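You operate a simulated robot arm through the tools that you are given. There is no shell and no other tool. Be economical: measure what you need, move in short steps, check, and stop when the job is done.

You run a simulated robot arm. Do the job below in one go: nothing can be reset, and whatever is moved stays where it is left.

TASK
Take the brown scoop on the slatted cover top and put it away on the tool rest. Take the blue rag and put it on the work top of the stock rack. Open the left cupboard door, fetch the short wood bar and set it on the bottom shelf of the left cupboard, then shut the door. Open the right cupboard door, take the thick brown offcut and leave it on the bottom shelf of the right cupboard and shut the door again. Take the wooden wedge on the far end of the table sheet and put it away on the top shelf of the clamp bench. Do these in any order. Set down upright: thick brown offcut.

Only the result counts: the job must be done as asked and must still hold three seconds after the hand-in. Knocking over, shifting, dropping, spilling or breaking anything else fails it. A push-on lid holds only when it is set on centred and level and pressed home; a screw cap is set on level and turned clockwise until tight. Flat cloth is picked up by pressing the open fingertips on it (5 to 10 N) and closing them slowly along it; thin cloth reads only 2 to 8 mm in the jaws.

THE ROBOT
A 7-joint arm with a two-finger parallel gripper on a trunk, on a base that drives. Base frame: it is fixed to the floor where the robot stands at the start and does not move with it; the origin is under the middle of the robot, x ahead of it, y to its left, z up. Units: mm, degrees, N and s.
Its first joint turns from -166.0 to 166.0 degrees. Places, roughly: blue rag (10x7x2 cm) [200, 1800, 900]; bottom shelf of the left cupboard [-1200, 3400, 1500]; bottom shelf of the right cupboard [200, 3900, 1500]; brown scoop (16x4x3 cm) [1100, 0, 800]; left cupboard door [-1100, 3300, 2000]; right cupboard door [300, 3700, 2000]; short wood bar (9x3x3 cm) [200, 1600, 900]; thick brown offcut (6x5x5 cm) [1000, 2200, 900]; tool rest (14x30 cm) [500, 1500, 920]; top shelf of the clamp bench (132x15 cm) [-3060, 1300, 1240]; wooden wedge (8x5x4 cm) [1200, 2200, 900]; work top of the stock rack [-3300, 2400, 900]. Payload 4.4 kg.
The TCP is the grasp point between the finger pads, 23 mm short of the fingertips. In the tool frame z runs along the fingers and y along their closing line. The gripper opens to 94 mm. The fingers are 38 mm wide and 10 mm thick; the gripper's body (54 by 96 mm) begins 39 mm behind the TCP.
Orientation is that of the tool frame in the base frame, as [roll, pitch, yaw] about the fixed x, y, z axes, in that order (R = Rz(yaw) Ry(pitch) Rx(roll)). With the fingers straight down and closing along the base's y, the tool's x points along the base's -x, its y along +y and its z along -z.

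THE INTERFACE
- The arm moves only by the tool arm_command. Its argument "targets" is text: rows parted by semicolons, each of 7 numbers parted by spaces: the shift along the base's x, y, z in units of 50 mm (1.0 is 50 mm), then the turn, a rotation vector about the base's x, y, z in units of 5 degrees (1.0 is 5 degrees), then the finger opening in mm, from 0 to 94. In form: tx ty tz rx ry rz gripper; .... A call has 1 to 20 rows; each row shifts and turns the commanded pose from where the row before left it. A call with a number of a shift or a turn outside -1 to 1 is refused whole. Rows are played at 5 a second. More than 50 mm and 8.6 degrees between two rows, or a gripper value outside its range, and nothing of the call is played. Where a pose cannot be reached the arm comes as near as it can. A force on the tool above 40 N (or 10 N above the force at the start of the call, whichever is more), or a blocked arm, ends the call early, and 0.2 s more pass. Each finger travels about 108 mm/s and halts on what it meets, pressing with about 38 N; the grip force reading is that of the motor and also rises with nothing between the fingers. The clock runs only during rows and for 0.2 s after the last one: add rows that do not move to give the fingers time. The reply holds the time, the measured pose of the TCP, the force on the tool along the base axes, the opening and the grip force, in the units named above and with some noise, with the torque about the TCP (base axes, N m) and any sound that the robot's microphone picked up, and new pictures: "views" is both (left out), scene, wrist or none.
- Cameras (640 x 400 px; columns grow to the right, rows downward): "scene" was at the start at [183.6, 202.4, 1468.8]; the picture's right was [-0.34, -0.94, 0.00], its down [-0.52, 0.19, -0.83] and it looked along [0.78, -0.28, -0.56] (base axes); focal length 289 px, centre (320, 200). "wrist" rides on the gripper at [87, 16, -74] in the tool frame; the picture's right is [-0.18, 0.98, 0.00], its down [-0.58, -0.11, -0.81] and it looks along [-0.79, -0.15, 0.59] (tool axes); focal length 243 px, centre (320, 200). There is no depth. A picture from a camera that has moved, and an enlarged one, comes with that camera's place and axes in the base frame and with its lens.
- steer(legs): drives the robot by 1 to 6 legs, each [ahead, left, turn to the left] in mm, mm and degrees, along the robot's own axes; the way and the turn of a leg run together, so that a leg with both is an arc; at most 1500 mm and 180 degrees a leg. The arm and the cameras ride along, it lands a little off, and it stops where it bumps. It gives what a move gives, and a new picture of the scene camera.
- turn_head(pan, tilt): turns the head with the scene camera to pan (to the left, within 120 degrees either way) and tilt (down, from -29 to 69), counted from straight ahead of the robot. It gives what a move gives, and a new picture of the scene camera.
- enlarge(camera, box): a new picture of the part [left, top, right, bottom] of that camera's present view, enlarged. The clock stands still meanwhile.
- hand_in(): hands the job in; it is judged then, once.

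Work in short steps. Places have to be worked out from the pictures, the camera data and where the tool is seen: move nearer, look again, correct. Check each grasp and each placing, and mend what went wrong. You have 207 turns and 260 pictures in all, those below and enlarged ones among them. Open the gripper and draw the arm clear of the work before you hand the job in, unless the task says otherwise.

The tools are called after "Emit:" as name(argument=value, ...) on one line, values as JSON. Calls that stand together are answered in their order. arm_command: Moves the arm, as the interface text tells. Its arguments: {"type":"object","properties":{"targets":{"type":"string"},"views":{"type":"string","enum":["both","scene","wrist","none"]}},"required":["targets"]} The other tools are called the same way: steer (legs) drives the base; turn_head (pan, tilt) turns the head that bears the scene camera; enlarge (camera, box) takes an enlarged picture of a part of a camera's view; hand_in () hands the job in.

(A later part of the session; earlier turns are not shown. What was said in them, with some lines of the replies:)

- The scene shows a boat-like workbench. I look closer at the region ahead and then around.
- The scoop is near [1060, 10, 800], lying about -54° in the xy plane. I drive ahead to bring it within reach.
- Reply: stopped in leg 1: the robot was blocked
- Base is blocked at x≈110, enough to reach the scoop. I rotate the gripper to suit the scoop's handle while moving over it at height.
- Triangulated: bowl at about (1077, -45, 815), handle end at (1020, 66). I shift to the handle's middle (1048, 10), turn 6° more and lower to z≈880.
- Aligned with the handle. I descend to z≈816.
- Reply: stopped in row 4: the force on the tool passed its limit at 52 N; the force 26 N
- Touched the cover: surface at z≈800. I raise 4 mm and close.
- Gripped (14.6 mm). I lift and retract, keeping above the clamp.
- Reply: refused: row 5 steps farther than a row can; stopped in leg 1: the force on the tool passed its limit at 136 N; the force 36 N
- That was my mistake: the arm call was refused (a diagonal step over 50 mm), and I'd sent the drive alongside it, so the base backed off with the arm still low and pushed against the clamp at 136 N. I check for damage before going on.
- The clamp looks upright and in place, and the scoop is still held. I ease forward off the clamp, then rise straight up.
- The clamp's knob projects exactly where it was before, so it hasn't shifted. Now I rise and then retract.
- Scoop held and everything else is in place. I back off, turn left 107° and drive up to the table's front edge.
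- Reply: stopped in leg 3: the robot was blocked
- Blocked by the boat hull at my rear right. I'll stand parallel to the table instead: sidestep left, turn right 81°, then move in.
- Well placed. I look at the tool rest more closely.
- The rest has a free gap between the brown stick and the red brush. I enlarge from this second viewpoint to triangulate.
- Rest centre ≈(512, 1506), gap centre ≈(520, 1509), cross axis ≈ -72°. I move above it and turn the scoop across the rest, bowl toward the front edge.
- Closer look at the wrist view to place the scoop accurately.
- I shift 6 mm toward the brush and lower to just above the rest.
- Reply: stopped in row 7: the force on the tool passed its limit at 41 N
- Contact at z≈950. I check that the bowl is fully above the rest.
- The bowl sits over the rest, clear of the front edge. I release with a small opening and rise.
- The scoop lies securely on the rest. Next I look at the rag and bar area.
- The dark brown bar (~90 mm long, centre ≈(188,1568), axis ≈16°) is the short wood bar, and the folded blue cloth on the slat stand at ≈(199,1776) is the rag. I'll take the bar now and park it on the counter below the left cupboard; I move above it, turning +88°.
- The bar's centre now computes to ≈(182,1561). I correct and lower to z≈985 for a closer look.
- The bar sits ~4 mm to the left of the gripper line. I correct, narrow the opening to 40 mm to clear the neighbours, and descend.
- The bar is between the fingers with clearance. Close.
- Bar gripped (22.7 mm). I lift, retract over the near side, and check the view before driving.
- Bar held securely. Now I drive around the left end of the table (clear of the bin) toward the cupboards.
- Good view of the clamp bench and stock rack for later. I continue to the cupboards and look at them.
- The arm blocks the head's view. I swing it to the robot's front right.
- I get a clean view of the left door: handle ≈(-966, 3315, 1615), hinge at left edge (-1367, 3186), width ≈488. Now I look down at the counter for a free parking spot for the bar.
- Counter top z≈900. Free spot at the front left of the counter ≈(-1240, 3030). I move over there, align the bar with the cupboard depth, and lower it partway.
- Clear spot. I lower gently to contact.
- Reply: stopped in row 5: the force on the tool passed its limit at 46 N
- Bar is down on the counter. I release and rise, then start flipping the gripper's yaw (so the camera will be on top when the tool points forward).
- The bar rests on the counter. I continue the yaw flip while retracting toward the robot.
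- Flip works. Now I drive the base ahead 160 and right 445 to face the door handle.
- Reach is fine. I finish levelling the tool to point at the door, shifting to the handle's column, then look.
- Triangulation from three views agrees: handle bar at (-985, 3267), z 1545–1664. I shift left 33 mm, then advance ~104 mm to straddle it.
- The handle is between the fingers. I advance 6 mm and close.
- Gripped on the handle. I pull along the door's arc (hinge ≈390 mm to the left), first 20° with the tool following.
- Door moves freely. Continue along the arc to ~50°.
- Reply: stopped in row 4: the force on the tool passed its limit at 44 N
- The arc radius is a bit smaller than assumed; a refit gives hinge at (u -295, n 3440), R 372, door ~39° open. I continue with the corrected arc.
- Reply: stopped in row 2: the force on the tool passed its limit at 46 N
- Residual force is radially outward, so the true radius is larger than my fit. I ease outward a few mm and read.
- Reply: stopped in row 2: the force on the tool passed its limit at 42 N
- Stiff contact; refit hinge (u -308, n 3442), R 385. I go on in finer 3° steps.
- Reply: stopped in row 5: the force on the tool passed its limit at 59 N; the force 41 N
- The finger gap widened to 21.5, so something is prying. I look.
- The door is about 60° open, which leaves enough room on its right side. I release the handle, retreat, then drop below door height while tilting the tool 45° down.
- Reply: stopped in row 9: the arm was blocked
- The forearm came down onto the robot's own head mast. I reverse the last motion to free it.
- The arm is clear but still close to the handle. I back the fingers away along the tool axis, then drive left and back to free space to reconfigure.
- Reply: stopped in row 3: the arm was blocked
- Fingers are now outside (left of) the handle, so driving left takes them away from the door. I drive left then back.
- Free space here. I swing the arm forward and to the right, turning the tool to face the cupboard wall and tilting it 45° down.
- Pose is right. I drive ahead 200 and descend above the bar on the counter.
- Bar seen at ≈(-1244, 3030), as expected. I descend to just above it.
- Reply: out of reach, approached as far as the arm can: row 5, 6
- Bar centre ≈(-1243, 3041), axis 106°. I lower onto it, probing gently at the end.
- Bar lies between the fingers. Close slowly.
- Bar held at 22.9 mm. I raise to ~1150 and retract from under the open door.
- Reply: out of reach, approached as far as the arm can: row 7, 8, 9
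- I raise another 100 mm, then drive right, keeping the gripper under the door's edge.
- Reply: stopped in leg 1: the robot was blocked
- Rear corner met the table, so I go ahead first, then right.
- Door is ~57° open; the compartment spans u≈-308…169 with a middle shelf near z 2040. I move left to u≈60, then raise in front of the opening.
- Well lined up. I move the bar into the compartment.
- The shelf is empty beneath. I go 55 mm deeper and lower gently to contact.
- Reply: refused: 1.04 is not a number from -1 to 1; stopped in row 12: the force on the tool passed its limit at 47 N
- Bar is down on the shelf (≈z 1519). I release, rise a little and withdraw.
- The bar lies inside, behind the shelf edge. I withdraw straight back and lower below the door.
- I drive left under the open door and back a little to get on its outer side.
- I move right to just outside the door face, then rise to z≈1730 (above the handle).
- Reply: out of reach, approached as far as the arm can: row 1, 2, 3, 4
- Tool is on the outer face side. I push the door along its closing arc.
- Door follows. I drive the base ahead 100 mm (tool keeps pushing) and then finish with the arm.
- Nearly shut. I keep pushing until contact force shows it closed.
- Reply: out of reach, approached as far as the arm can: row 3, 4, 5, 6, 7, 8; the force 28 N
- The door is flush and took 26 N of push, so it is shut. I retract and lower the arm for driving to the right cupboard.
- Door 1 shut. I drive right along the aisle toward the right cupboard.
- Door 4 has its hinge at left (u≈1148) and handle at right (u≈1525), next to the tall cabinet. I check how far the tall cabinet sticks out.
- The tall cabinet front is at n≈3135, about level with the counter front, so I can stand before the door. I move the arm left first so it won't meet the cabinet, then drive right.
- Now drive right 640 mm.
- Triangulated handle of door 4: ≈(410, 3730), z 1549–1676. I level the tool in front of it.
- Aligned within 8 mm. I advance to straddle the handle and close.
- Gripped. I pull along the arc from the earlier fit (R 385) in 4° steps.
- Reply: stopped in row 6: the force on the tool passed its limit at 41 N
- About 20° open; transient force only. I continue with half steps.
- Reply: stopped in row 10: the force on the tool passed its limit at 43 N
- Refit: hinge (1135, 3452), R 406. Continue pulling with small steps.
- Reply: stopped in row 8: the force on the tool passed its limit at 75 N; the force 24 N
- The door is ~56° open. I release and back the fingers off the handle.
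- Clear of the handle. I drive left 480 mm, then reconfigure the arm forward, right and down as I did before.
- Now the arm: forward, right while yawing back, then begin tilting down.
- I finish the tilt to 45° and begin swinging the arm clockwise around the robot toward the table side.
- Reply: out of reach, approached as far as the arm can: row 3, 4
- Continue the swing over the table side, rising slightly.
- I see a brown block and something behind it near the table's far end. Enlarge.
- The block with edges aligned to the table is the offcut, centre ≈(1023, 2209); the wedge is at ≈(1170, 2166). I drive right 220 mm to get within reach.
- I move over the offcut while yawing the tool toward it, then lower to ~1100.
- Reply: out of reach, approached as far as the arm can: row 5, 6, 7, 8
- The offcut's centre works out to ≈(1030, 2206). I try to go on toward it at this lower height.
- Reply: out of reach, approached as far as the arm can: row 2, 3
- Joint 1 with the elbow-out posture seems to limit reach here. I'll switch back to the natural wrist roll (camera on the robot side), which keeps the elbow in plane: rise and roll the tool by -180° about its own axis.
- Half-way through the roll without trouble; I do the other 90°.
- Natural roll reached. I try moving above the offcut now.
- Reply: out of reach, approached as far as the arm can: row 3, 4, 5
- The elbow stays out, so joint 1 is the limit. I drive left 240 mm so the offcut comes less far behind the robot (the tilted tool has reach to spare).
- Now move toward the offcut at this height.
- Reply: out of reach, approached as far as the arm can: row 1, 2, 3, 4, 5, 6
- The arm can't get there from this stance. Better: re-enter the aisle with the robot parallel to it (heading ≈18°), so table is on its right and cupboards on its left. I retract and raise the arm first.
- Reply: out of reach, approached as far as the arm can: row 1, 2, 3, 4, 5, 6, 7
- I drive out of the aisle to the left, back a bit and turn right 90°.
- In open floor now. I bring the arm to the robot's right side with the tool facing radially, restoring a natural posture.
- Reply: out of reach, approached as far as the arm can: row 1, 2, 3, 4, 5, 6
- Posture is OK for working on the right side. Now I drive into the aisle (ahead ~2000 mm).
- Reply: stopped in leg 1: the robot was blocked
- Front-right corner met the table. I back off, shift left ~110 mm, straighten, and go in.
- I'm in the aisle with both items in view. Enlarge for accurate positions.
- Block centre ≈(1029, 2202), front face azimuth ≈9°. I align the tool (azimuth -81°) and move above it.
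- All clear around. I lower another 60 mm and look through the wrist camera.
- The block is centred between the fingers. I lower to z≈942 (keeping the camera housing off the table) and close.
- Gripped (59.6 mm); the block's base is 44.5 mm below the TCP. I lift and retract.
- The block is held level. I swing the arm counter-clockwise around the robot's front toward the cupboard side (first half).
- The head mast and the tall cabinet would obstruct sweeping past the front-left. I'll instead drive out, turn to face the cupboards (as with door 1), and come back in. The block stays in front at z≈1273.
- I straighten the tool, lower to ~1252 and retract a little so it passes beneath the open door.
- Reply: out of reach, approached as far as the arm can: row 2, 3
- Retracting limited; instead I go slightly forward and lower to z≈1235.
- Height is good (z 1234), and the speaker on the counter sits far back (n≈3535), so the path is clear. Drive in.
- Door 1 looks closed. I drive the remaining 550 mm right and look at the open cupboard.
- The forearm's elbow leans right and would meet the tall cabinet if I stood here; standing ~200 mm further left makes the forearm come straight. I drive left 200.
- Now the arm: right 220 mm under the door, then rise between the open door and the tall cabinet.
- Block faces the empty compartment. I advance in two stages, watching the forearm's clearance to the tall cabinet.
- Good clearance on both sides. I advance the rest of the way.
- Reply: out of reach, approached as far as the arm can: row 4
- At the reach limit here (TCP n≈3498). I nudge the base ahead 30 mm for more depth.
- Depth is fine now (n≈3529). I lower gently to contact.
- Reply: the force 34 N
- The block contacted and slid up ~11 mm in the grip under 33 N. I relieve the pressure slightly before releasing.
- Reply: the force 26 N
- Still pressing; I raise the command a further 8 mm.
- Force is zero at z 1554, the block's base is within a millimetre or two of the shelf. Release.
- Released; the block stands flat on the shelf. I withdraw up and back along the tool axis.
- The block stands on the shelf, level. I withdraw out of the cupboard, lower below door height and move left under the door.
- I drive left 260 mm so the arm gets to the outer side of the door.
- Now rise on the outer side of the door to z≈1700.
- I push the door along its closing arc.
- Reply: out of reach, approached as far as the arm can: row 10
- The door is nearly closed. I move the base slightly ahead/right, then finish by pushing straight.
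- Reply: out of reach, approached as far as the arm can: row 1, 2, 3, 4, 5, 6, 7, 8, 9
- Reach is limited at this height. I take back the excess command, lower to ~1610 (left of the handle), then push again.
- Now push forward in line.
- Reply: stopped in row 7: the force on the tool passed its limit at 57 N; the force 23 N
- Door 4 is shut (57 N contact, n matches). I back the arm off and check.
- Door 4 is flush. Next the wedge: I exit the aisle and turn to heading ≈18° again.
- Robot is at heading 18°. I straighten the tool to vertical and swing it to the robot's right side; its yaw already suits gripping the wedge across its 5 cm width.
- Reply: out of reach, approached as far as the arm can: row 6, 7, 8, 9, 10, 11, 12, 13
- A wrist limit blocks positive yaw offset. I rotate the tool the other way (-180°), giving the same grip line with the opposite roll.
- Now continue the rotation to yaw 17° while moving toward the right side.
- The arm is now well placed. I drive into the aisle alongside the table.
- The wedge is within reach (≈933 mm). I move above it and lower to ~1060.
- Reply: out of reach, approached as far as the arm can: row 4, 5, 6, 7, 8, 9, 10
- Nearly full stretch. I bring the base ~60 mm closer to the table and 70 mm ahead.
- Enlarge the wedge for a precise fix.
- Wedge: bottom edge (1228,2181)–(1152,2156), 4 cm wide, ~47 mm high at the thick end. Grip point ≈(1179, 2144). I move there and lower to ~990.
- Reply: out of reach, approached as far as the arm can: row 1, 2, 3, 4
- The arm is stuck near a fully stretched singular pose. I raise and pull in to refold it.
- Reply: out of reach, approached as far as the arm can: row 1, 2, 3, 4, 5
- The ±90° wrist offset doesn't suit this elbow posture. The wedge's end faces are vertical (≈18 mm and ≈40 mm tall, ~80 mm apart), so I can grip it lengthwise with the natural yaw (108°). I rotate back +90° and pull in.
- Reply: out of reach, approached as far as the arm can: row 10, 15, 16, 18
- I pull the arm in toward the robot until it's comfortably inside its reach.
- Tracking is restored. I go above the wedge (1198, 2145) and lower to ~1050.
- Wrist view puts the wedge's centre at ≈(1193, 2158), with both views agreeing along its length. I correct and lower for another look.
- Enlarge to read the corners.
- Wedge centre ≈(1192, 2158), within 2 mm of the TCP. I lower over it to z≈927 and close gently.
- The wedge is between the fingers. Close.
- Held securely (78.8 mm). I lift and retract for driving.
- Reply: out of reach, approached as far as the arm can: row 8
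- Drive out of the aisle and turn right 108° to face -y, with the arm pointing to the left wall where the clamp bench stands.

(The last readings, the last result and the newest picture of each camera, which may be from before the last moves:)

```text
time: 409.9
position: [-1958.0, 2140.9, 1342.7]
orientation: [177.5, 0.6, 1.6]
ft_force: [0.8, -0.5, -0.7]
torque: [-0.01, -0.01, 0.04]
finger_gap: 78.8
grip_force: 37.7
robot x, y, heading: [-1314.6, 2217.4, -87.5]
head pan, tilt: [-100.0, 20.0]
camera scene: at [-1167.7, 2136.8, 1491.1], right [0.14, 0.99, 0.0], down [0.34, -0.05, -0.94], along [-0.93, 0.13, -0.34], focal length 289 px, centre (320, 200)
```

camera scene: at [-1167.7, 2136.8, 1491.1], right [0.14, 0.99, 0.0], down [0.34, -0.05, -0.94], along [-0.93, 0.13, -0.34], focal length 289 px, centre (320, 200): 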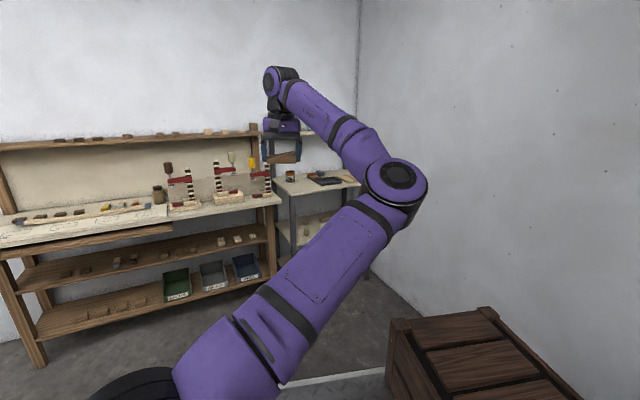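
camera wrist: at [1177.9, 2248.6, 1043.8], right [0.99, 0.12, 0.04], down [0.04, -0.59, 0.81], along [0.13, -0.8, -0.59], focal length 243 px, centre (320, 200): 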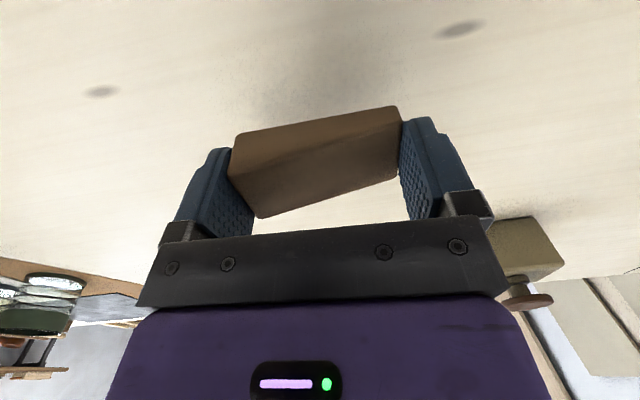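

I drive toward the clamp bench.

Emit:
steer(legs=[[720, 0, -2.5], [0, -800, 0]])

```text
time: 417.8
position: [-2745.0, 1456.4, 1341.9]
orientation: [177.5, 0.6, -2.1]
ft_force: [-0.7, -0.2, 0.2]
torque: [-0.01, 0.01, -0.01]
finger_gap: 78.9
grip_force: 38.3
robot x, y, heading: [-2094.4, 1488.4, -91.4]
head pan, tilt: [-100.0, 20.0]
camera scene: at [-1956.3, 1401.2, 1491.1], right [0.2, 0.98, 0.0], down [0.34, -0.07, -0.94], along [-0.92, 0.19, -0.34], focal length 289 px, centre (320, 200)
```

scene: 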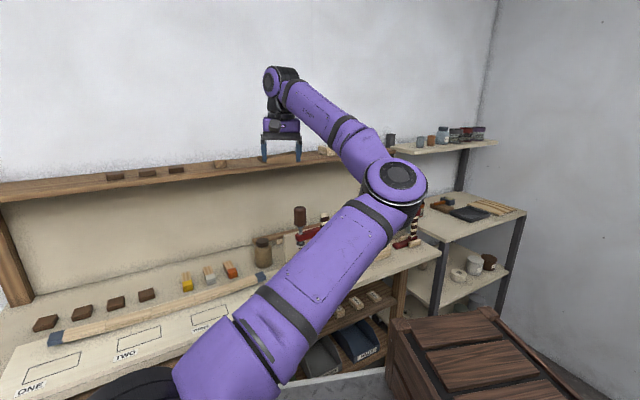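

The shelf runs parallel to the cupboard-depth direction; items leave a free gap around n≈2340. I align the base parallel to the bench and position it.

Emit:
steer(legs=[[0, 0, 19.4], [-280, 0, 0], [0, -130, 0]])

```text
time: 421.6
position: [-2907.6, 1478.8, 1341.9]
orientation: [177.5, 0.6, 16.6]
ft_force: [0.2, -0.5, -0.7]
torque: [0.01, 0.0, -0.02]
finger_gap: 78.7
grip_force: 38.4
robot x, y, heading: [-2307.9, 1721.6, -72.6]
head pan, tilt: [-100.0, 20.0]
camera scene: at [-2144.3, 1679.9, 1491.1], right [-0.13, 0.99, 0.0], down [0.34, 0.04, -0.94], along [-0.93, -0.12, -0.34], focal length 289 px, centre (320, 200)
```

scene: 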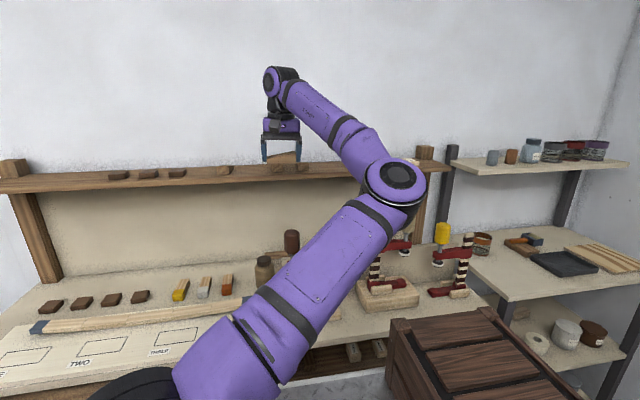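

There's a roomier free stretch at the near-left end of the shelf (n≈1560–1770). I drive ahead 640 mm to it.

Emit:
steer(legs=[[640, 0, 0.6]])

```text
time: 425.2
position: [-2715.4, 863.0, 1342.6]
orientation: [177.5, 0.5, 16.8]
ft_force: [-0.4, -0.2, 0.1]
torque: [0.02, 0.02, 0.01]
finger_gap: 78.7
grip_force: 37.8
robot x, y, heading: [-2116.0, 1106.8, -72.3]
head pan, tilt: [-100.0, 20.0]
camera scene: at [-1952.1, 1066.0, 1491.1], right [-0.13, 0.99, 0.0], down [0.34, 0.04, -0.94], along [-0.93, -0.12, -0.34], focal length 289 px, centre (320, 200)
```

scene: 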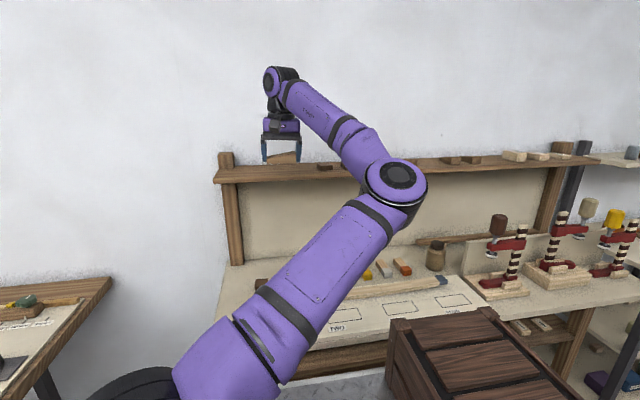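

The stretch beside the shelf's left post is free. I move the wedge over the shelf and look with the wrist camera.

Emit:
arm_command(targets="-.9 -.34 0 0 0 0 66;-.9 -.34 0 0 0 0 66;-.9 -.34 0 0 0 0 66;-.7 -.26 0 0 0 0 66;0 0 0 0 0 0 66", views="both")

```text
time: 426.4
position: [-2885.5, 798.0, 1342.8]
orientation: [177.6, 0.6, 16.8]
ft_force: [-0.4, -0.8, -1.1]
torque: [0.03, 0.0, 0.01]
finger_gap: 78.9
grip_force: 38.4
robot x, y, heading: [-2109.4, 1107.9, -72.7]
head pan, tilt: [-100.0, 20.0]
camera scene: at [-1952.1, 1066.0, 1491.1], right [-0.13, 0.99, 0.0], down [0.34, 0.04, -0.94], along [-0.93, -0.12, -0.34], focal length 289 px, centre (320, 200)
camera wrist: at [-2798.2, 809.9, 1415.7], right [0.11, -0.99, 0.04], down [-0.59, -0.03, 0.81], along [-0.8, -0.11, -0.59], focal length 243 px, centre (320, 200)
```

scene: 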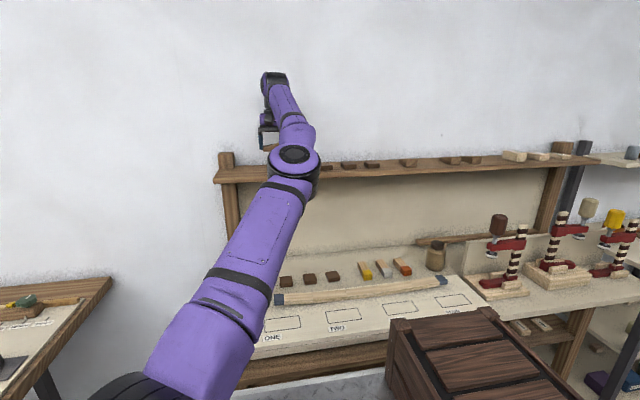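
wrist: 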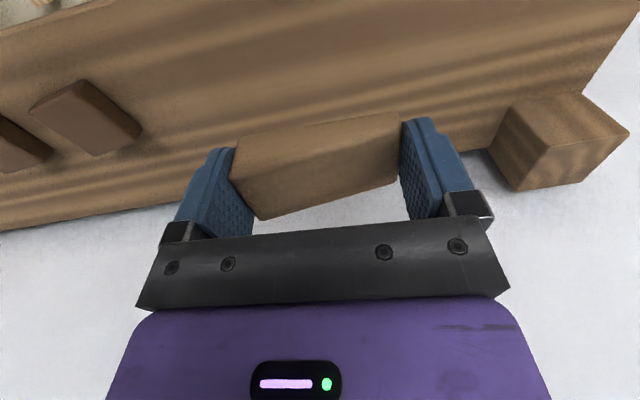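

The wedge is over the middle of the shelf with free space both sides. I lower gently to contact.

Emit:
arm_command(targets="-.15 -.05 -.7 0 0 0 66;0 0 -.5 0 0 0 66;0 0 -.1 0 0 0 66;0 0 -.08 0 0 0 66;0 0 -.08 0 0 0 66;0 0 -.08 0 0 0 66;0 0 -.08 0 0 0 66;0 0 -.08 0 0 0 66;0 0 -.08 0 0 0 66", views="wrist")

```text
time: 427.6
position: [-2893.2, 797.3, 1274.9]
orientation: [177.7, 1.1, 16.9]
ft_force: [0.9, 1.1, 5.3]
torque: [0.29, -0.05, 0.0]
finger_gap: 78.8
grip_force: 38.1
robot x, y, heading: [-2112.3, 1104.6, -72.4]
head pan, tilt: [-100.0, 20.0]
stopped in row 5: the force on the tool passed its limit at 48 N (the readings are from after the stop); the commanded pose is now the measured one
camera wrist: at [-2806.0, 809.1, 1348.6], right [0.11, -0.99, 0.04], down [-0.58, -0.03, 0.81], along [-0.8, -0.11, -0.58], focal length 243 px, centre (320, 200)
```

wrist: 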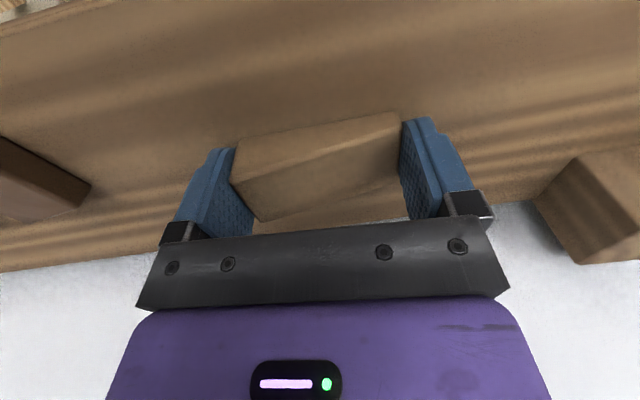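

Contact at z≈1275. I release and rise.

Emit:
arm_command(targets="0 0 .01 0 0 0 82;0 0 0 0 0 0 92;0 0 0 0 0 0 92;0 0 .4 0 0 0 92;0 0 .9 0 0 0 92;0 0 .9 0 0 0 92;0 0 0 0 0 0 92", views="wrist")

```text
time: 429.2
position: [-2880.4, 793.1, 1380.5]
orientation: [177.6, 1.2, 16.8]
ft_force: [0.1, 0.0, -0.7]
torque: [0.0, -0.02, -0.03]
finger_gap: 92.0
grip_force: 0.0
out of reach, approached as far as the arm can: row 6
robot x, y, heading: [-2111.1, 1104.8, -72.7]
head pan, tilt: [-100.0, 20.0]
camera wrist: at [-2792.0, 806.8, 1453.6], right [0.11, -0.99, 0.04], down [-0.58, -0.03, 0.81], along [-0.81, -0.11, -0.58], focal length 243 px, centre (320, 200)
```

wrist: 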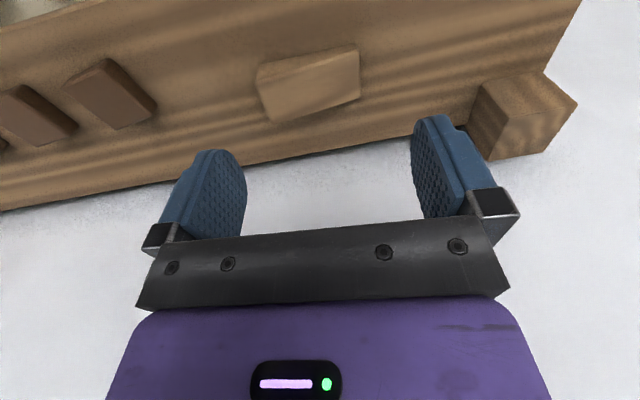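

The wedge rests flat on the shelf. I retract the arm and drive back toward the aisle for the rag.

Emit:
arm_command(targets=".9 .34 0 0 0 0 60;.9 .34 0 0 0 0 60;.9 .34 0 0 0 0 60;.9 .34 0 0 0 0 60;0 0 0 0 0 0 60", views="none")

Emit:
steer(legs=[[-840, 0, 0], [0, 0, 90.7], [1200, 0, 0]])

```text
time: 430.4
position: [-2699.6, 862.0, 1376.4]
orientation: [177.5, 0.9, 16.9]
ft_force: [-0.1, -0.2, 0.3]
torque: [-0.01, -0.03, 0.0]
finger_gap: 60.2
grip_force: 0.0
robot x, y, heading: [-2114.5, 1104.5, -72.3]
head pan, tilt: [-100.0, 20.0]
```

```text
time: 444.2
position: [-1025.5, 1611.1, 1377.9]
orientation: [177.6, 1.0, 103.3]
ft_force: [0.2, -0.7, 0.7]
torque: [0.02, -0.05, -0.02]
finger_gap: 60.1
grip_force: 0.1
robot x, y, heading: [-1234.6, 2208.9, 13.8]
head pan, tilt: [-100.0, 20.0]
camera scene: at [-1185.8, 2367.2, 1491.1], right [-1.0, -0.07, 0.0], down [-0.02, 0.34, -0.94], along [0.06, -0.94, -0.34], focal length 289 px, centre (320, 200)
```

scene: 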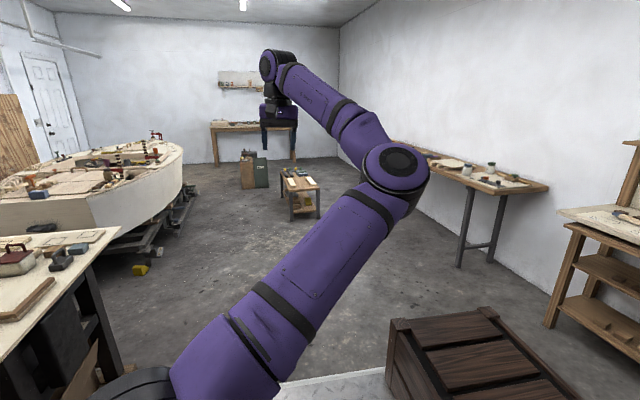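

I straighten the heading, shift left slightly and enter the aisle up to the rag.

Emit:
steer(legs=[[0, 45, 4.2], [1170, 0, 0]])

```text
time: 450.5
position: [85.0, 2003.5, 1377.0]
orientation: [177.6, 1.0, 106.0]
ft_force: [-0.2, 0.8, -0.7]
torque: [0.02, -0.03, -0.02]
finger_gap: 60.2
grip_force: 0.2
robot x, y, heading: [-150.7, 2594.5, 16.5]
head pan, tilt: [-100.0, 20.0]
camera scene: at [-111.0, 2752.0, 1491.1], right [-0.99, -0.12, 0.0], down [-0.04, 0.34, -0.94], along [0.11, -0.93, -0.34], focal length 289 px, centre (320, 200)
```

scene: 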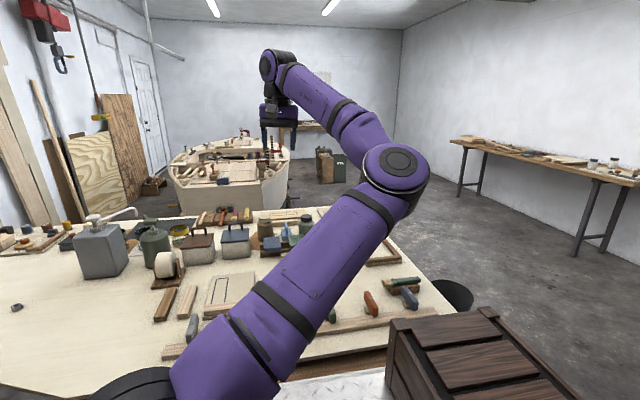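

I nudge the base slightly closer and straighten.

Emit:
steer(legs=[[70, -35, 1.5]])

Emit:
arm_command(targets=".35 -.9 0 0 0 0 88;.35 -.9 0 0 0 0 88;.2 -.5 0 0 0 0 88;0 0 0 0 0 0 88", views="both")

```text
time: 451.6
position: [179.2, 1999.1, 1376.1]
orientation: [177.6, 1.1, 107.7]
ft_force: [-0.6, 0.4, 0.9]
torque: [-0.01, 0.01, -0.01]
finger_gap: 59.8
grip_force: 0.0
robot x, y, heading: [-71.9, 2579.0, 18.0]
head pan, tilt: [-100.0, 20.0]
camera scene: at [-37.8, 2741.4, 1491.1], right [-0.99, -0.14, 0.0], down [-0.05, 0.34, -0.94], along [0.14, -0.93, -0.34], focal length 289 px, centre (320, 200)
```

scene: 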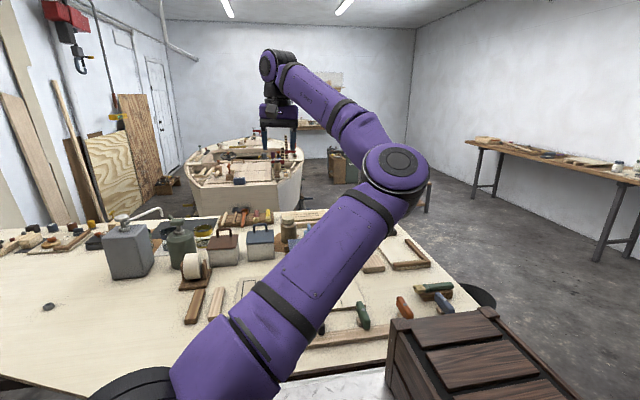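

```text
time: 452.6
position: [225.6, 1884.5, 1377.3]
orientation: [177.6, 1.1, 107.7]
ft_force: [0.5, 0.2, -0.3]
torque: [-0.03, -0.01, 0.03]
finger_gap: 87.8
grip_force: 0.0
robot x, y, heading: [-74.0, 2581.7, 18.6]
head pan, tilt: [-100.0, 20.0]
camera scene: at [-37.9, 2741.5, 1491.1], right [-0.99, -0.14, 0.0], down [-0.05, 0.34, -0.94], along [0.14, -0.93, -0.34], focal length 289 px, centre (320, 200)
camera wrist: at [211.1, 1972.2, 1450.9], right [0.99, 0.12, 0.04], down [0.04, -0.58, 0.81], along [0.13, -0.8, -0.58], focal length 243 px, centre (320, 200)
```

scene: 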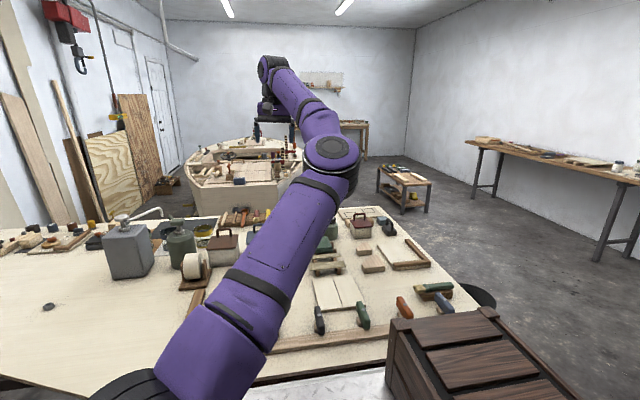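
wrist: 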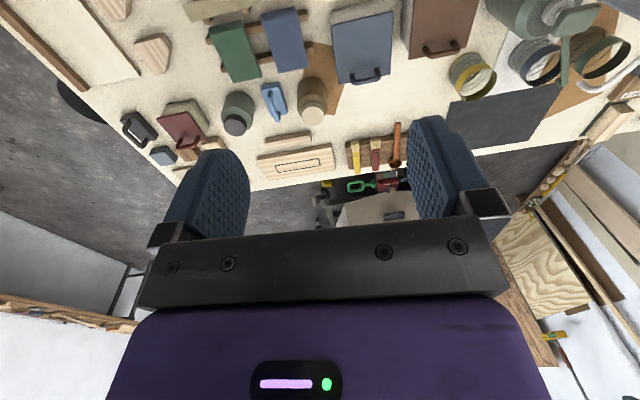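

I have a clear overview; the rag's centre is ≈(194, 1765), edges aligned with my gripper. I move above it and lower to ~1040.

Emit:
arm_command(targets="-.2 -.79 0 0 0 0 88;-.2 -.79 0 0 0 0 88;-.2 -.79 0 0 0 0 88;0 0 -.95 0 0 0 86;0 0 -.95 0 0 0 86;0 0 -.95 0 0 0 86;0 0 -.95 0 0 0 86;0 0 -.95 0 0 0 86;0 0 -.95 0 0 0 86;0 0 -.95 0 0 0 86;0 0 0 0 0 0 86", views="wrist")

```text
time: 455.0
position: [203.4, 1819.0, 1029.7]
orientation: [177.6, 1.0, 107.7]
ft_force: [1.0, -0.2, 0.3]
torque: [0.0, 0.0, -0.04]
finger_gap: 85.8
grip_force: 0.0
out of reach, approached as far as the arm can: row 2, 3
robot x, y, heading: [-73.5, 2580.3, 18.3]
head pan, tilt: [-100.0, 20.0]
camera wrist: at [190.4, 1907.3, 1103.3], right [0.99, 0.12, 0.04], down [0.04, -0.58, 0.81], along [0.13, -0.8, -0.58], focal length 243 px, centre (320, 200)
```

wrist: 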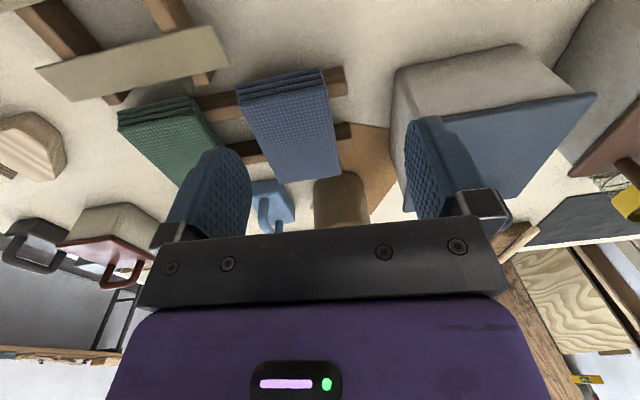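

The rag lies across two rails; its centre ≈(196, 1768). I move in the last 50 mm at this height.

Emit:
arm_command(targets="-.05 -.5 0 0 0 0 86;-.05 -.5 0 0 0 0 86;0 0 0 0 0 0 86", views="none")

```text
time: 455.8
position: [199.9, 1767.9, 1027.4]
orientation: [177.6, 1.0, 107.7]
ft_force: [0.1, 0.1, 1.2]
torque: [-0.02, -0.04, 0.0]
finger_gap: 85.7
grip_force: 0.0
robot x, y, heading: [-69.2, 2581.7, 18.4]
head pan, tilt: [-100.0, 20.0]
```

In position. I lower to ~965 and look.

Emit:
arm_command(targets="-.04 0 -.6 0 0 0 86;0 0 -.6 0 0 0 86;0 0 0 0 0 0 86", views="wrist")

```text
time: 456.6
position: [196.0, 1767.0, 966.7]
orientation: [177.6, 1.1, 107.7]
ft_force: [0.3, 0.2, -0.8]
torque: [0.01, 0.03, -0.01]
finger_gap: 85.9
grip_force: 0.1
robot x, y, heading: [-72.3, 2580.0, 18.3]
head pan, tilt: [-100.0, 20.0]
camera wrist: at [182.2, 1854.3, 1038.9], right [0.99, 0.12, 0.04], down [0.04, -0.58, 0.81], along [0.13, -0.8, -0.58], focal length 243 px, centre (320, 200)
```

wrist: 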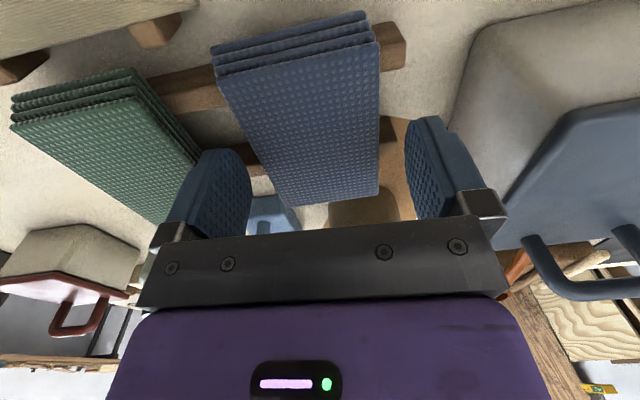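

Centred. I lower the last 23 mm in small steps.

Emit:
arm_command(targets="0 0 -.2 0 0 0 86;0 0 -.12 0 0 0 86;0 0 -.1 0 0 0 86;0 0 -.06 0 0 0 86;0 0 0 0 0 0 86", views="wrist")

```text
time: 457.6
position: [197.3, 1766.4, 951.2]
orientation: [177.8, 1.3, 107.6]
ft_force: [-1.2, 8.9, 11.9]
torque: [-0.14, 0.48, -0.42]
finger_gap: 85.4
grip_force: 0.1
robot x, y, heading: [-70.5, 2578.5, 18.5]
head pan, tilt: [-100.0, 20.0]
stopped in row 5: the force on the tool passed its limit at 42 N (the readings are from after the stop); the commanded pose is now the measured one
camera wrist: at [183.9, 1854.1, 1023.2], right [0.99, 0.12, 0.04], down [0.04, -0.58, 0.81], along [0.12, -0.81, -0.58], focal length 243 px, centre (320, 200)
```

wrist: 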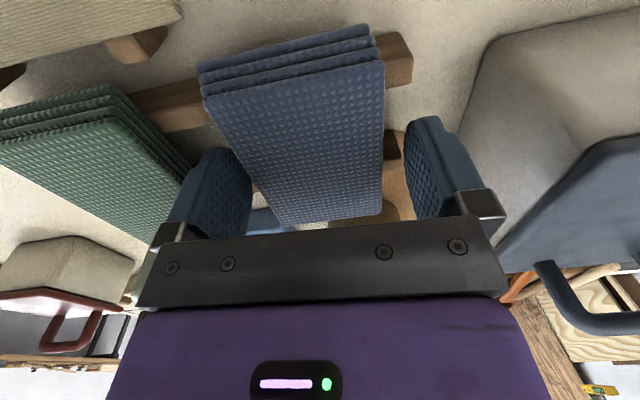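

Fingertips touched the rails (top ≈928). I raise 2.5 mm and close slowly on the rag.

Emit:
arm_command(targets="0 0 .05 0 0 0 86;0 0 0 0 0 0 78;0 0 0 0 0 0 70;0 0 0 0 0 0 64;0 0 0 0 0 0 58;0 0 0 0 0 0 52;0 0 0 0 0 0 52;0 0 0 0 0 0 52", views="wrist")

```text
time: 459.4
position: [197.4, 1766.7, 950.8]
orientation: [177.7, 1.3, 107.7]
ft_force: [-0.6, 0.4, 0.2]
torque: [0.0, -0.01, -0.01]
finger_gap: 64.9
grip_force: 38.4
robot x, y, heading: [-73.7, 2583.2, 18.3]
head pan, tilt: [-100.0, 20.0]
camera wrist: at [183.6, 1853.8, 1023.9], right [0.99, 0.12, 0.04], down [0.04, -0.58, 0.81], along [0.12, -0.81, -0.58], focal length 243 px, centre (320, 200)
```

wrist: 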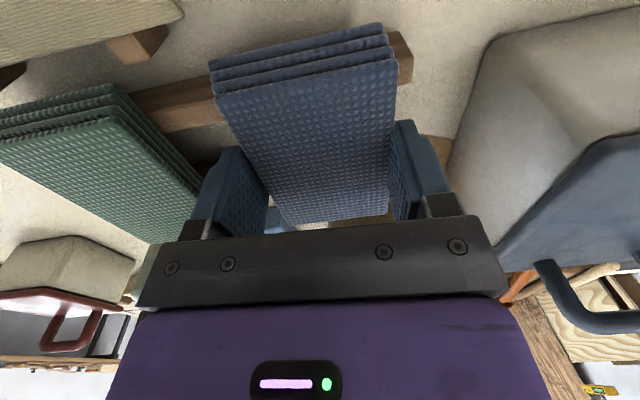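

Gripped at 64.9 mm. I lift carefully.

Emit:
arm_command(targets="0 0 .3 0 0 0 50;0 0 .5 0 0 0 50;0 0 .8 0 0 0 50;0 0 .9 0 0 0 50;0 0 .9 0 0 0 50;0 0 .9 0 0 0 50;0 0 .9 0 0 0 50;0 0 0 0 0 0 50", views="wrist")

```text
time: 461.2
position: [197.3, 1768.5, 1212.9]
orientation: [177.7, 1.2, 107.6]
ft_force: [-0.3, 0.4, 0.1]
torque: [0.02, 0.02, -0.03]
finger_gap: 64.8
grip_force: 37.6
robot x, y, heading: [-72.5, 2583.0, 18.4]
head pan, tilt: [-100.0, 20.0]
camera wrist: at [182.9, 1856.7, 1285.4], right [0.99, 0.12, 0.04], down [0.04, -0.58, 0.81], along [0.12, -0.81, -0.58], focal length 243 px, centre (320, 200)
```

wrist: 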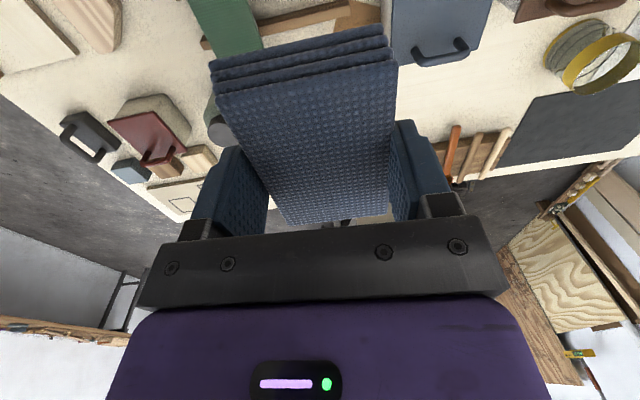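

The rag is held well. I retract, exit the aisle and turn so the arm points at the stock rack.

Emit:
arm_command(targets="0 0 .8 0 0 0 50;0 0 .8 0 0 0 50;-.28 .9 0 0 0 0 50;-.28 .9 0 0 0 0 50;-.28 .9 0 0 0 0 50;-.28 .9 0 0 0 0 50;0 0 0 0 0 0 50", views="none")

```text
time: 462.8
position: [139.0, 1947.2, 1223.5]
orientation: [177.7, 1.2, 107.5]
ft_force: [-0.6, -0.5, -0.4]
torque: [0.01, 0.0, -0.01]
finger_gap: 65.0
grip_force: 37.4
out of reach, approached as far as the arm can: row 1, 2
robot x, y, heading: [-72.1, 2582.1, 18.4]
head pan, tilt: [-100.0, 20.0]
```

Emit:
steer(legs=[[0, 40, 0], [-1280, 0, 0], [0, 0, -90.5], [0, -1120, 0]])

```text
time: 478.9
position: [-3007.5, 1695.5, 1223.0]
orientation: [177.7, 1.4, 15.8]
ft_force: [0.3, -0.3, 0.4]
torque: [0.01, 0.01, 0.0]
finger_gap: 64.9
grip_force: 37.7
robot x, y, heading: [-2368.0, 1886.7, -73.7]
head pan, tilt: [-100.0, 20.0]
camera scene: at [-2205.6, 1844.8, 1491.1], right [-0.11, 0.99, 0.0], down [0.34, 0.04, -0.94], along [-0.93, -0.11, -0.34], focal length 289 px, centre (320, 200)
```

scene: 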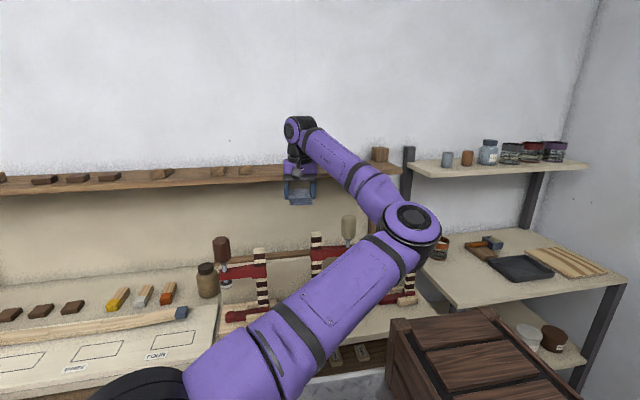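

The rack's work top has a free front-left area around (u -2245, n 3085). I drive back 560 mm alongside it.

Emit:
steer(legs=[[-560, 50, 1.5]])

Emit:
turn_head(pan=-100, tilt=35)

```text
time: 482.2
position: [-3119.7, 2237.5, 1224.4]
orientation: [177.7, 1.3, 16.7]
ft_force: [0.0, 1.4, 0.1]
torque: [-0.03, 0.02, 0.01]
finger_gap: 64.9
grip_force: 38.5
robot x, y, heading: [-2480.0, 2439.4, -72.8]
head pan, tilt: [-100.0, 20.0]
camera scene: at [-2319.1, 2397.0, 1491.1], right [-0.13, 0.99, 0.0], down [0.34, 0.04, -0.94], along [-0.93, -0.12, -0.34], focal length 289 px, centre (320, 200)
```

scene: 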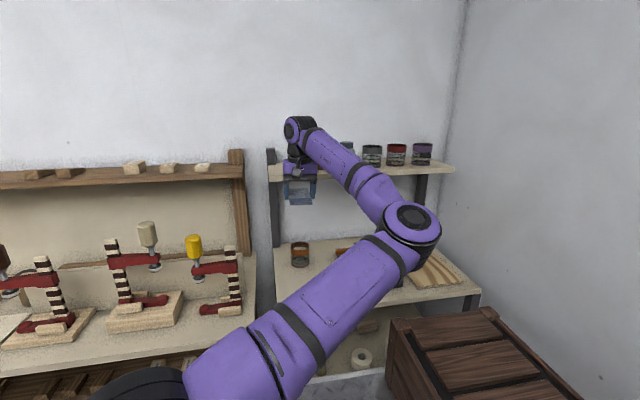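

```text
time: 482.9
position: [-3118.1, 2237.0, 1222.6]
orientation: [177.6, 1.3, 16.5]
ft_force: [0.1, 0.1, 0.0]
torque: [-0.02, 0.02, 0.02]
finger_gap: 64.8
grip_force: 38.4
robot x, y, heading: [-2482.8, 2438.3, -72.6]
head pan, tilt: [-100.0, 35.0]
camera scene: at [-2314.1, 2397.6, 1467.3], right [-0.13, 0.99, 0.0], down [0.57, 0.07, -0.82], along [-0.81, -0.1, -0.57], focal length 289 px, centre (320, 200)
```

scene: 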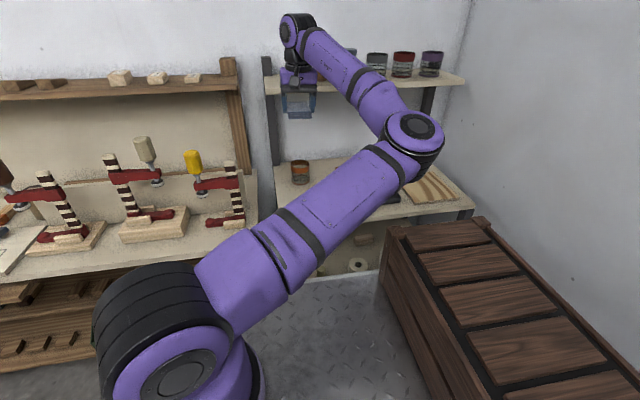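

Robot is well placed; TCP at (u -2274, n 3091). I lower to ~1010 and check the landing area with the wrist camera.

Emit:
arm_command(targets=".2 .06 -.9 0 0 0 50;.2 .06 -.9 0 0 0 50;0 0 -.9 0 0 0 50;0 0 -.9 0 0 0 50;0 0 -.7 0 0 0 50;0 0 0 0 0 0 50", views="wrist")

```text
time: 484.3
position: [-3099.6, 2242.6, 1004.3]
orientation: [177.7, 1.2, 16.6]
ft_force: [0.5, -0.1, 0.2]
torque: [-0.01, 0.0, -0.02]
finger_gap: 64.8
grip_force: 38.1
robot x, y, heading: [-2481.9, 2436.3, -72.7]
head pan, tilt: [-100.0, 35.0]
camera wrist: at [-3010.7, 2256.2, 1078.0], right [0.1, -0.99, 0.04], down [-0.58, -0.03, 0.81], along [-0.81, -0.11, -0.58], focal length 243 px, centre (320, 200)
```

wrist: 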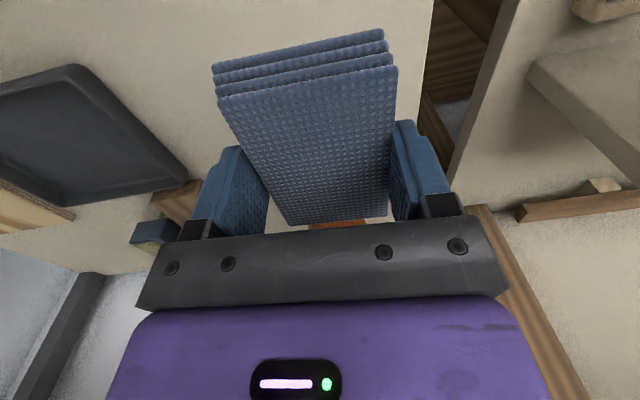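

Landing spot is clear (edge 48 mm to the right, tray 100 mm to the left). I lower to contact.

Emit:
arm_command(targets="0 0 -.6 0 0 0 50;0 0 -.6 0 0 0 50;0 0 -.1 0 0 0 50;0 0 -.08 0 0 0 50;0 0 -.08 0 0 0 50;0 0 -.08 0 0 0 50;0 0 -.08 0 0 0 50;0 0 -.08 0 0 0 50;0 0 -.08 0 0 0 50", views="wrist")

```text
time: 486.3
position: [-3099.0, 2241.8, 919.3]
orientation: [177.7, 1.2, 16.6]
ft_force: [0.3, 0.3, -0.2]
torque: [0.0, -0.02, -0.04]
finger_gap: 64.9
grip_force: 38.6
robot x, y, heading: [-2477.3, 2438.2, -72.8]
head pan, tilt: [-100.0, 35.0]
camera wrist: at [-3011.0, 2253.7, 992.2], right [0.1, -0.99, 0.04], down [-0.58, -0.03, 0.81], along [-0.81, -0.11, -0.58], focal length 243 px, centre (320, 200)
```

wrist: 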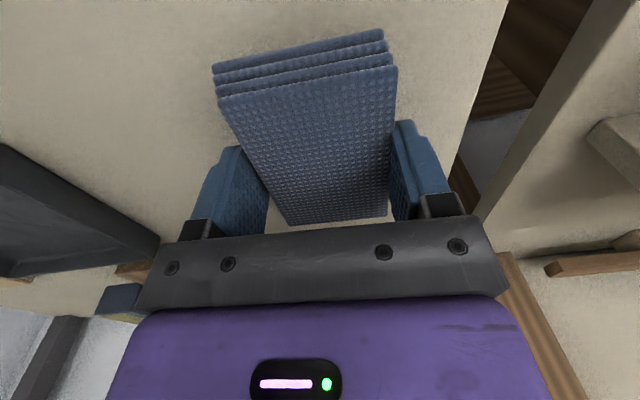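

No contact yet at 919; continue down in 4 mm steps.

Emit:
arm_command(targets="0 0 -.1 0 0 0 50;0 0 -.08 0 0 0 50;0 0 -.08 0 0 0 50;0 0 -.08 0 0 0 50;0 0 -.08 0 0 0 50;0 0 -.08 0 0 0 50;0 0 -.08 0 0 0 50;0 0 -.08 0 0 0 50;0 0 -.08 0 0 0 50", views="none")

```text
time: 487.5
position: [-3098.8, 2241.9, 905.3]
orientation: [177.9, 1.5, 16.6]
ft_force: [5.4, 0.7, 12.9]
torque: [0.59, -0.51, -0.22]
finger_gap: 64.8
grip_force: 38.2
robot x, y, heading: [-2478.5, 2437.4, -72.5]
head pan, tilt: [-100.0, 35.0]
stopped in row 5: the force on the tool passed its limit at 49 N (the readings are from after the stop); the commanded pose is now the measured one
```

Contact at z≈905. I release and rise.

Emit:
arm_command(targets="0 0 .02 0 0 0 72;0 0 0 0 0 0 84;0 0 0 0 0 0 90;0 0 0 0 0 0 90;0 0 .4 0 0 0 90;0 0 .9 0 0 0 90;0 0 .9 0 0 0 90;0 0 .9 0 0 0 90;0 0 .9 0 0 0 90;0 0 0 0 0 0 90", views="wrist")

```text
time: 489.7
position: [-3098.2, 2242.7, 1103.7]
orientation: [177.8, 1.4, 16.6]
ft_force: [0.5, 1.0, 0.5]
torque: [0.01, -0.01, 0.03]
finger_gap: 89.9
grip_force: 0.0
robot x, y, heading: [-2481.6, 2436.4, -72.9]
head pan, tilt: [-100.0, 35.0]
camera wrist: at [-3010.3, 2255.7, 1176.3], right [0.1, -0.99, 0.04], down [-0.58, -0.03, 0.82], along [-0.81, -0.11, -0.58], focal length 243 px, centre (320, 200)
```

wrist: 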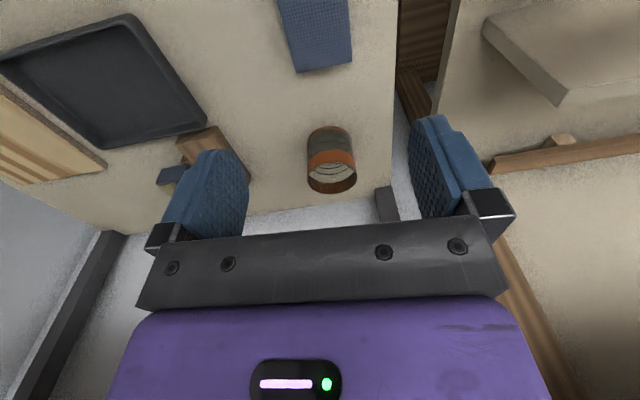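

The rag lies flat on the work top. I draw the arm clear and take a look at the cupboards and table for a final check.

Emit:
arm_command(targets="0 0 .9 0 0 0 90;0 0 .9 0 0 0 90;.6 .2 0 0 0 0 90;.6 .2 0 0 0 0 90;0 0 0 0 0 0 90", views="none")

Emit:
turn_head(pan=95, tilt=0)

```text
time: 490.9
position: [-3039.4, 2262.4, 1196.0]
orientation: [177.9, 1.5, 16.6]
ft_force: [0.3, -0.2, 0.6]
torque: [-0.03, 0.0, 0.0]
finger_gap: 90.0
grip_force: 0.0
robot x, y, heading: [-2481.6, 2436.8, -72.6]
head pan, tilt: [-100.0, 35.0]
```

```text
time: 493.7
position: [-3036.9, 2262.3, 1196.8]
orientation: [177.8, 1.4, 16.6]
ft_force: [0.0, -0.1, 0.5]
torque: [-0.01, -0.02, 0.03]
finger_gap: 90.0
grip_force: 0.1
robot x, y, heading: [-2481.0, 2437.1, -72.9]
head pan, tilt: [95.0, 0.0]
camera scene: at [-2143.4, 2442.8, 1523.3], right [0.38, -0.93, 0.0], down [0.0, 0.0, -1.0], along [0.93, 0.38, 0.0], focal length 289 px, centre (320, 200)
```

scene: 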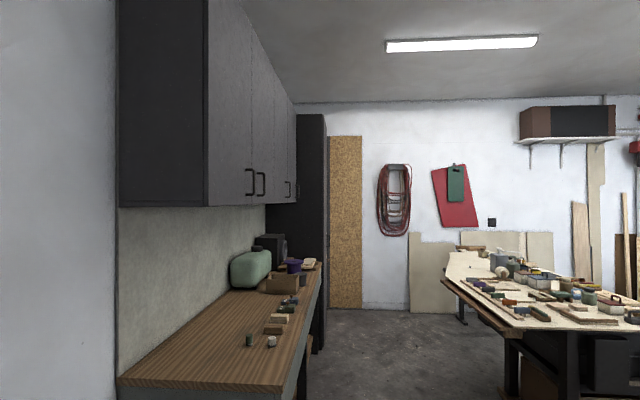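

All cupboard doors are flush and everything else looks undisturbed. The gripper is open and the arm is clear, so I hand in.

Emit:
hand_in()

```text
The job is handed in.
```

I finished all five parts and handed the job in; the result hasn't come back.

- **Scoop:** it is on the tool rest.
- **Rag:** it is on the work top of the stock rack.
- **Short wood bar:** it is on the bottom shelf of the left cupboard, and that door is shut.
- **Thick brown offcut:** it is standing upright on the bottom shelf of the right cupboard, and that door is shut.
- **Wedge:** it is on the top shelf of the clamp bench.

**Bump with a clamp:** early on I backed the base off with the arm still low and pushed a clamp on the boat with about 136 N. I measured it afterwards and it had not moved.
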